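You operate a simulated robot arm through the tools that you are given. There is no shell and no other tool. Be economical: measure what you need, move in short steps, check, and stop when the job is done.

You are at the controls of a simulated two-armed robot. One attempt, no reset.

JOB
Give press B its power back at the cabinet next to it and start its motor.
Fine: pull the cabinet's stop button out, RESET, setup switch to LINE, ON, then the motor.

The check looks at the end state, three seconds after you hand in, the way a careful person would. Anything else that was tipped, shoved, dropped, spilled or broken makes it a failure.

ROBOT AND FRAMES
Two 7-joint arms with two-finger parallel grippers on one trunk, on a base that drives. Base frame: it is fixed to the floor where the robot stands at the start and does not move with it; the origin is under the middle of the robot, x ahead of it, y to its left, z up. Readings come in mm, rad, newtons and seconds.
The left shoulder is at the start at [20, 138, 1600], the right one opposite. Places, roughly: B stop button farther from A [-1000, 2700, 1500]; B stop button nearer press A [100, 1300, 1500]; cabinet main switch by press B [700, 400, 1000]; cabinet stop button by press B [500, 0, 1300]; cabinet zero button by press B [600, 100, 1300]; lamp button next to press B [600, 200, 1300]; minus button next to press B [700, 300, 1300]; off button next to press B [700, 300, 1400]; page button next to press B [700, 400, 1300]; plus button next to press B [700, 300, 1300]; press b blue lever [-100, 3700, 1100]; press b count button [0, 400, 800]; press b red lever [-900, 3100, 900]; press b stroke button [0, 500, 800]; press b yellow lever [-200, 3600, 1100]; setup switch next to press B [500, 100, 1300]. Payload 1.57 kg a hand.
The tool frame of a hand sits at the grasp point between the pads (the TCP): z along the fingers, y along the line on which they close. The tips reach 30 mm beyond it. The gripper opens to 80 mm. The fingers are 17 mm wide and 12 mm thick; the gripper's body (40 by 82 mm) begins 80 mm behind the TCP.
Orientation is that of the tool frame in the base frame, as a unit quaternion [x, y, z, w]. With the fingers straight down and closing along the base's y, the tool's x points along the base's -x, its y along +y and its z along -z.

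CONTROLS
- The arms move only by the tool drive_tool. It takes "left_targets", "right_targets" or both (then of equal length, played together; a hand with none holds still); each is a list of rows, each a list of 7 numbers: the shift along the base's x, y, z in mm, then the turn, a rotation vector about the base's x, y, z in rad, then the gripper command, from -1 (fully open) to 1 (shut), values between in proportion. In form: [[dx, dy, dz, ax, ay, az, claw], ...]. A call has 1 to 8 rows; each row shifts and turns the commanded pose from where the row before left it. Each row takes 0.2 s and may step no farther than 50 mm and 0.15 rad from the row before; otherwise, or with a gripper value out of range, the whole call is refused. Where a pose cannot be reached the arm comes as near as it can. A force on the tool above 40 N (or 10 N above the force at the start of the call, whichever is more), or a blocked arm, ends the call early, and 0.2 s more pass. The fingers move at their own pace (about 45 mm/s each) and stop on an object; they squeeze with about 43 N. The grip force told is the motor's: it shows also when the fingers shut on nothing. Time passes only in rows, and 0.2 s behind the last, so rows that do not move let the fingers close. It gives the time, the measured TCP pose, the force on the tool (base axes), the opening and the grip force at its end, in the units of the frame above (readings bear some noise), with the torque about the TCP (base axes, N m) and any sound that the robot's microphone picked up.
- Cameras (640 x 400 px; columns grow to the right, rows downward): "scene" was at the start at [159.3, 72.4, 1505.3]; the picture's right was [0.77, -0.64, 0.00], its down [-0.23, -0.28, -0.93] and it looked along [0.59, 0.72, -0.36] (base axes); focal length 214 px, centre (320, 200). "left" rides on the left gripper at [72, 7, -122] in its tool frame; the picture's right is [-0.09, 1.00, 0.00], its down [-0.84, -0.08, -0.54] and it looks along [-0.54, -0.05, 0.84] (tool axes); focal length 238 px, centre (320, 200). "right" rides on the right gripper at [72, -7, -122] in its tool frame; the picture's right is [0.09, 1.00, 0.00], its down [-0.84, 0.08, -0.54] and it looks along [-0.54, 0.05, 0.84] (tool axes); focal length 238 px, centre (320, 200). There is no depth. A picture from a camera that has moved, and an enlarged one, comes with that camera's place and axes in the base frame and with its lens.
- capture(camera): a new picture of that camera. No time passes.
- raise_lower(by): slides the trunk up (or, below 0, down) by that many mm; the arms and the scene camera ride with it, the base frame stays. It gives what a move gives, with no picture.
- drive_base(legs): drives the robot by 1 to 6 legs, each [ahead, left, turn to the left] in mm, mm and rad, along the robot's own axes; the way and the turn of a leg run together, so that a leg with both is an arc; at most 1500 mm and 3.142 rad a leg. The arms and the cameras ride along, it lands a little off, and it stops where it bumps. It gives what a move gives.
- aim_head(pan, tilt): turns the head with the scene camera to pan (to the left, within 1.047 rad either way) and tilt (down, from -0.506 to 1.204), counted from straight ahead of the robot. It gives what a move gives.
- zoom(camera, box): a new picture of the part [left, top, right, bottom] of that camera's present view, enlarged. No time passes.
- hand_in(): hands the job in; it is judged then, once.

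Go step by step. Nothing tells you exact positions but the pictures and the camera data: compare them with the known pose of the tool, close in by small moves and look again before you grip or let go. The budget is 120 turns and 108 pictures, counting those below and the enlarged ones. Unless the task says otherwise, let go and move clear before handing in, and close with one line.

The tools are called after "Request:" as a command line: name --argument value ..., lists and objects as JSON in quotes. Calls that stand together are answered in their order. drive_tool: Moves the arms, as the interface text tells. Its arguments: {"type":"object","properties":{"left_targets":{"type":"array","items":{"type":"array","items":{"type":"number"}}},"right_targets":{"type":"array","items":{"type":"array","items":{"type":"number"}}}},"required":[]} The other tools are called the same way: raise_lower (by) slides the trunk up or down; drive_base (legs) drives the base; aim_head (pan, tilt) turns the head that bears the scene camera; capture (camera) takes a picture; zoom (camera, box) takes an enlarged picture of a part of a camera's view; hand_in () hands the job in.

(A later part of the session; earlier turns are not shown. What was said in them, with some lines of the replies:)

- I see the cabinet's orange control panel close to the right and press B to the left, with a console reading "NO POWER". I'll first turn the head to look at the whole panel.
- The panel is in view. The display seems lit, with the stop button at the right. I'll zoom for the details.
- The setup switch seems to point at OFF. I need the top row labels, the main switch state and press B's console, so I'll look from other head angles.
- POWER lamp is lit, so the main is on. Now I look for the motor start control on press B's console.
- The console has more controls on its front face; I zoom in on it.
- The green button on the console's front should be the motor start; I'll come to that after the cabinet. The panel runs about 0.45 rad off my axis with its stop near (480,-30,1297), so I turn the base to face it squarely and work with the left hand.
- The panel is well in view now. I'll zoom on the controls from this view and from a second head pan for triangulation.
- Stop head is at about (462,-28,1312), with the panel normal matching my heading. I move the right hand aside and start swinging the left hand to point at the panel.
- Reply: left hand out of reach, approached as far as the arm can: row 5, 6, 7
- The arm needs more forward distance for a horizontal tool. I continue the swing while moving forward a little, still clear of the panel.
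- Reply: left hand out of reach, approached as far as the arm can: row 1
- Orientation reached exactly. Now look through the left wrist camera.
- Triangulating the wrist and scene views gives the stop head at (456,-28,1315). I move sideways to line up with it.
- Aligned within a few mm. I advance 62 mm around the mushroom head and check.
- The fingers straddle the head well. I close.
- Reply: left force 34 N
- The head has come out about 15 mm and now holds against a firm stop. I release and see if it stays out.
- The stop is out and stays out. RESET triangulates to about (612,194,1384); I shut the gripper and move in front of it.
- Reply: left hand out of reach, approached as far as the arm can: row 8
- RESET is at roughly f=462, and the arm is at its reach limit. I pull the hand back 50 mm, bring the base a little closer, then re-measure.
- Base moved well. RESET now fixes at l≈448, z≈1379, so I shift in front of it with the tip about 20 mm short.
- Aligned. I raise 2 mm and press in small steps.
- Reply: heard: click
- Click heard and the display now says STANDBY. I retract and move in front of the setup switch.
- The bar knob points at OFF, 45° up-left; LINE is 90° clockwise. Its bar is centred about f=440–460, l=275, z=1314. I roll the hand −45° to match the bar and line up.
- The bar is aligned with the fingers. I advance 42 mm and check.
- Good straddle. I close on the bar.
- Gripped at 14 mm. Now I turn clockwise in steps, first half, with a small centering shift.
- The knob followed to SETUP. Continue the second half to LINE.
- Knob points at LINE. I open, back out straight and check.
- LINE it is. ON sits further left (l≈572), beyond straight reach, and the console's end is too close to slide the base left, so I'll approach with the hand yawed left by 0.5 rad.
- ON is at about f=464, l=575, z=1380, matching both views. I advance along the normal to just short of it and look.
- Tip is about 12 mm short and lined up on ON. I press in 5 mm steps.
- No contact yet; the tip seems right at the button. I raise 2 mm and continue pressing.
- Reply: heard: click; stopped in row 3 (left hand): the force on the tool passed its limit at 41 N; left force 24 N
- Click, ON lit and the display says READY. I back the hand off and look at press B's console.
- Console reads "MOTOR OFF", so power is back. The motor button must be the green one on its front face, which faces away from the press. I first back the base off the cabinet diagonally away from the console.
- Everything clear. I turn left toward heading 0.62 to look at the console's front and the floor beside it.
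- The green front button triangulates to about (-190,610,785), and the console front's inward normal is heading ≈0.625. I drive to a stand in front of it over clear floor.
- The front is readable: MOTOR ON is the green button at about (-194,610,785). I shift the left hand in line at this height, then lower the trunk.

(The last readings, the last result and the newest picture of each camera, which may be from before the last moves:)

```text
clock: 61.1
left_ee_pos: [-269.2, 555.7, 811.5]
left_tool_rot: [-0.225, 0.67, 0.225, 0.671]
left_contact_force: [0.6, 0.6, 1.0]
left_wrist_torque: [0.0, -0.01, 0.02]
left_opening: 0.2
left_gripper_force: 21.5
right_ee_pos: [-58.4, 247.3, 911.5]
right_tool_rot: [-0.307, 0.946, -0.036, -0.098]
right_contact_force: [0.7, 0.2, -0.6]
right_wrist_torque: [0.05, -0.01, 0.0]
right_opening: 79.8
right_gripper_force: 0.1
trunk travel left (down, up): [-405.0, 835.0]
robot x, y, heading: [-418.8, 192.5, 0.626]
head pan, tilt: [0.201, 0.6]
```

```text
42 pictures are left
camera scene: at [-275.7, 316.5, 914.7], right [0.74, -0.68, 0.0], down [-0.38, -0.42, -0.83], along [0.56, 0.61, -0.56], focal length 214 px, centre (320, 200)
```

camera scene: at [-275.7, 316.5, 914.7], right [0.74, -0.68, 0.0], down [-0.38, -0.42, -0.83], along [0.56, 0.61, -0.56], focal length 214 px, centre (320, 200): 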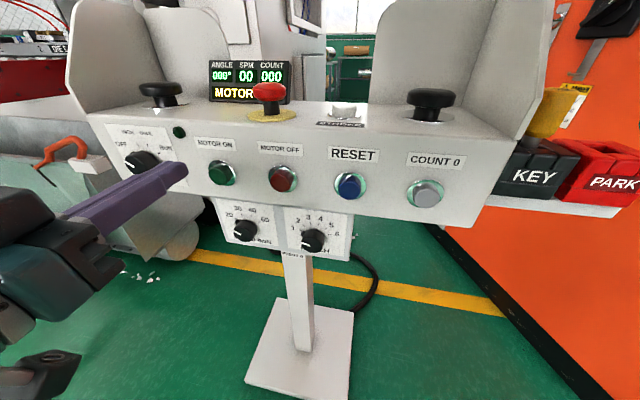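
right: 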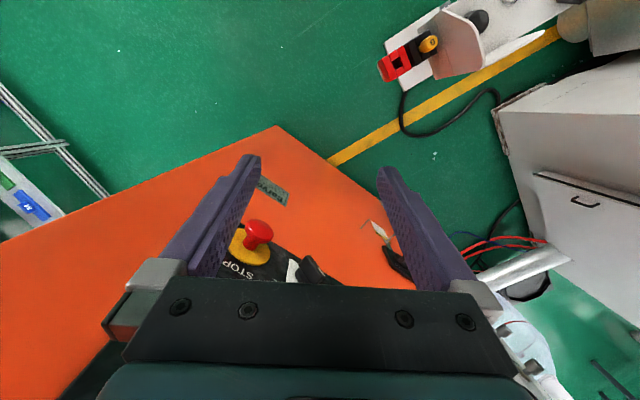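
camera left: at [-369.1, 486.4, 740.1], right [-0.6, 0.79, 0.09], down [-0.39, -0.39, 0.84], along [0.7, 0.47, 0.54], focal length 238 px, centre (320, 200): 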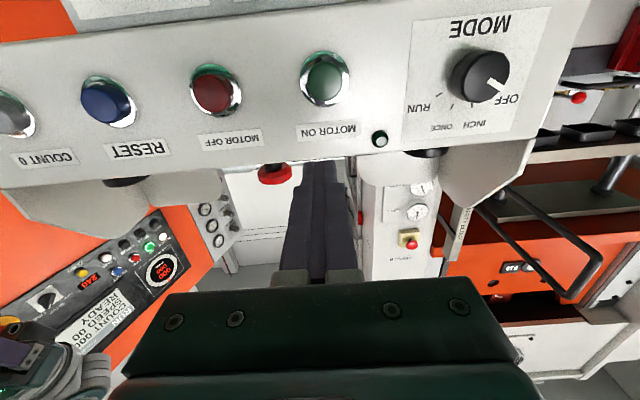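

MOTOR ON re-measures to about (-190,622,770). I lower the hand 40 mm, shift 8 mm left and advance partway.

Request:
drive_tool --left_targets '[[-2.3, 3.2, -20, 0, 0, 0, 1], [-2.3, 3.2, -20, 0, 0, 0, 1], [13, 9.4, 0, 0, 0, 0, 1], [13, 9.4, 0, 0, 0, 0, 1], [13, 9.4, 0, 0, 0, 0, 1]]'

Request:
capture --camera "left"

Request:
capture --camera "scene"

```text
clock: 62.3
left_ee_pos: [-233.5, 590.3, 772.1]
left_tool_rot: [-0.226, 0.669, 0.226, 0.671]
left_contact_force: [0.0, 0.4, -0.2]
left_wrist_torque: [-0.01, 0.01, 0.02]
left_opening: 0.0
left_gripper_force: 21.7
right_ee_pos: [-57.9, 247.8, 912.3]
right_tool_rot: [-0.309, 0.946, -0.035, -0.097]
right_contact_force: [0.6, 0.4, 0.0]
right_wrist_torque: [-0.02, 0.0, -0.01]
right_opening: 80.2
right_gripper_force: 0.0
trunk travel left (down, up): [-405.0, 835.0]
robot x, y, heading: [-415.8, 191.6, 0.628]
head pan, tilt: [0.201, 0.6]
```

```text
41 pictures are left
camera left: at [-334.0, 521.0, 699.8], right [-0.6, 0.79, 0.09], down [-0.39, -0.39, 0.84], along [0.7, 0.47, 0.54], focal length 238 px, centre (320, 200)
```

left: 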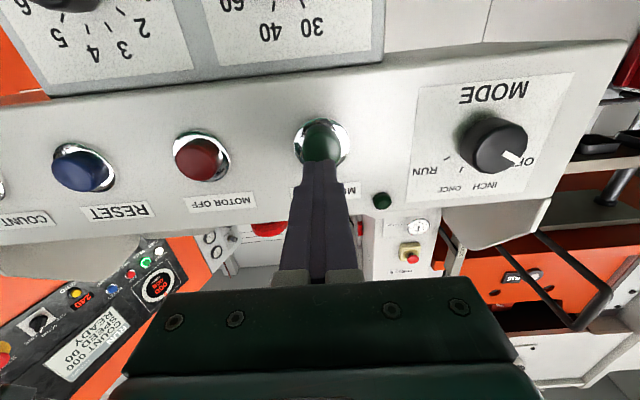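

```text
40 pictures are left
camera scene: at [-275.4, 316.7, 914.7], right [0.74, -0.68, 0.0], down [-0.38, -0.42, -0.83], along [0.56, 0.61, -0.56], focal length 214 px, centre (320, 200)
```

scene: 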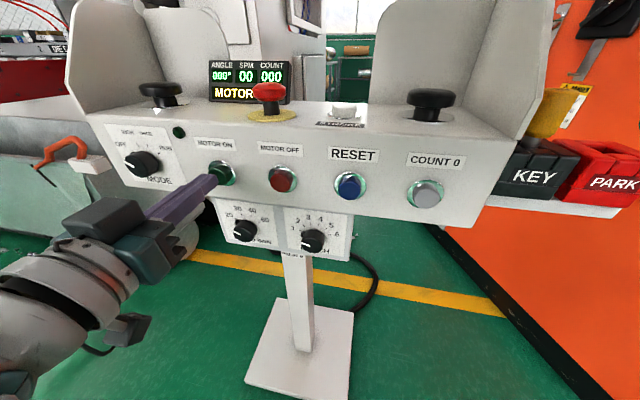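

Tip is lined up with MOTOR ON, about 20 mm short. I press in small steps.

Request:
drive_tool --left_targets '[[4.5, 3.3, -1.5, 0, 0, 0, 1], [4.1, 2.9, 0, 0, 0, 0, 1], [4.1, 2.9, 0, 0, 0, 0, 1], [3.3, 2.3, 0, 0, 0, 0, 1], [3.3, 2.3, 0, 0, 0, 0, 1]]'

Request:
capture --camera "scene"

```text
clock: 63.5
left_ee_pos: [-217.6, 601.3, 771.5]
left_tool_rot: [-0.226, 0.67, 0.227, 0.67]
left_contact_force: [-11.0, -7.5, 4.3]
left_wrist_torque: [-0.04, -0.11, 0.02]
left_opening: 0.0
left_gripper_force: 21.0
right_ee_pos: [-60.3, 245.9, 912.2]
right_tool_rot: [-0.308, 0.945, -0.035, -0.099]
right_contact_force: [-0.1, -0.3, 0.1]
right_wrist_torque: [0.03, 0.03, -0.01]
right_opening: 79.8
right_gripper_force: 0.0
trunk travel left (down, up): [-405.0, 835.0]
robot x, y, heading: [-414.5, 190.3, 0.628]
head pan, tilt: [0.201, 0.6]
heard: click
```

```text
39 pictures are left
camera scene: at [-278.0, 315.2, 914.3], right [0.74, -0.68, 0.0], down [-0.38, -0.42, -0.82], along [0.56, 0.61, -0.57], focal length 214 px, centre (320, 200)
```

scene: 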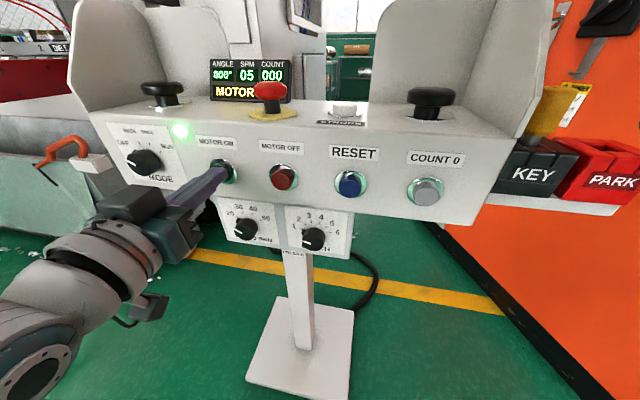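

Click heard: the green motor lamp is lit and the speed is rising. I back straight off and verify.

Request:
drive_tool --left_targets '[[-16, -11.6, 0, 0, 0, 0, 1], [-16, -11.6, 0, 0, 0, 0, 1], [-16, -11.6, 0, 0, 0, 0, 1], [-16, -11.6, 0, 0, 0, 0, 1], [0, 0, 0, 0, 0, 0, 1], [0, 0, 0, 0, 0, 0, 1]]'

Request:
raise_lower --by 200

Request:
capture --camera "scene"

Request:
zoom --camera "scene" --box '[140, 120, 340, 260]'

```text
clock: 64.9
left_ee_pos: [-280.8, 556.1, 771.0]
left_tool_rot: [-0.225, 0.671, 0.225, 0.67]
left_contact_force: [-0.6, 0.0, -1.0]
left_wrist_torque: [0.04, 0.02, 0.02]
left_opening: 0.1
left_gripper_force: 21.3
right_ee_pos: [-57.7, 247.2, 911.9]
right_tool_rot: [-0.308, 0.946, -0.035, -0.098]
right_contact_force: [0.3, 0.4, 0.3]
right_wrist_torque: [-0.01, 0.01, 0.01]
right_opening: 79.8
right_gripper_force: 0.1
trunk travel left (down, up): [-405.0, 835.0]
robot x, y, heading: [-416.8, 192.3, 0.625]
head pan, tilt: [0.201, 0.6]
```

```text
clock: 67.1
left_ee_pos: [-279.5, 556.0, 971.9]
left_tool_rot: [-0.225, 0.67, 0.225, 0.67]
left_contact_force: [0.3, -0.7, 0.5]
left_wrist_torque: [-0.01, -0.01, 0.0]
left_opening: 0.3
left_gripper_force: 21.4
right_ee_pos: [-57.9, 246.8, 1111.3]
right_tool_rot: [-0.309, 0.945, -0.035, -0.098]
right_contact_force: [-0.5, -0.3, 0.7]
right_wrist_torque: [0.01, -0.01, -0.03]
right_opening: 80.1
right_gripper_force: 0.1
trunk travel left (down, up): [-605.0, 635.0]
robot x, y, heading: [-417.9, 188.6, 0.628]
head pan, tilt: [0.201, 0.6]
```

```text
38 pictures are left
camera scene: at [-275.8, 316.5, 1114.6], right [0.74, -0.68, 0.0], down [-0.38, -0.42, -0.83], along [0.56, 0.61, -0.56], focal length 214 px, centre (320, 200)
```

scene: 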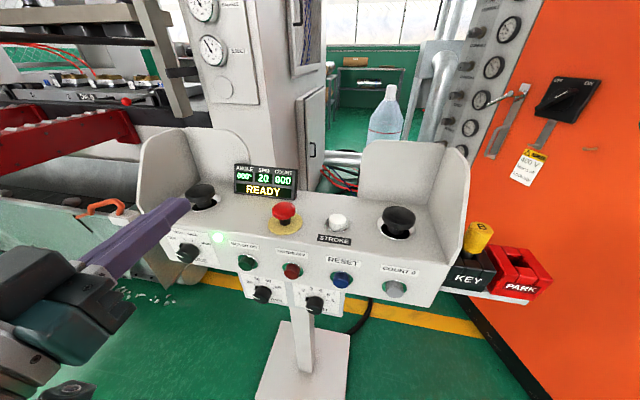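

```text
2.86 times, centred on (240, 190) of scene
camera zoom: at [-275.8, 316.5, 1114.6], right [0.74, -0.68, 0.0], down [-0.38, -0.42, -0.83], along [0.56, 0.61, -0.56], focal length 613 px, centre (549, 229)
```

zoom: 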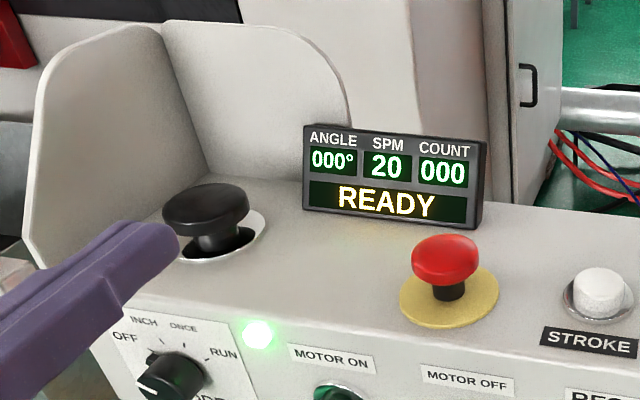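

The motor lamp is on and the console reads SPM 20, READY; both hands are clear of everything. I hand in.

Request:
hand_in

```text
The job is handed in.
```

Press B has its power back and its motor is running: the cabinet stop is out, RESET was pressed, the setup switch is at LINE, ON is lit, and the console shows the motor lamp on with READY at 20 SPM.
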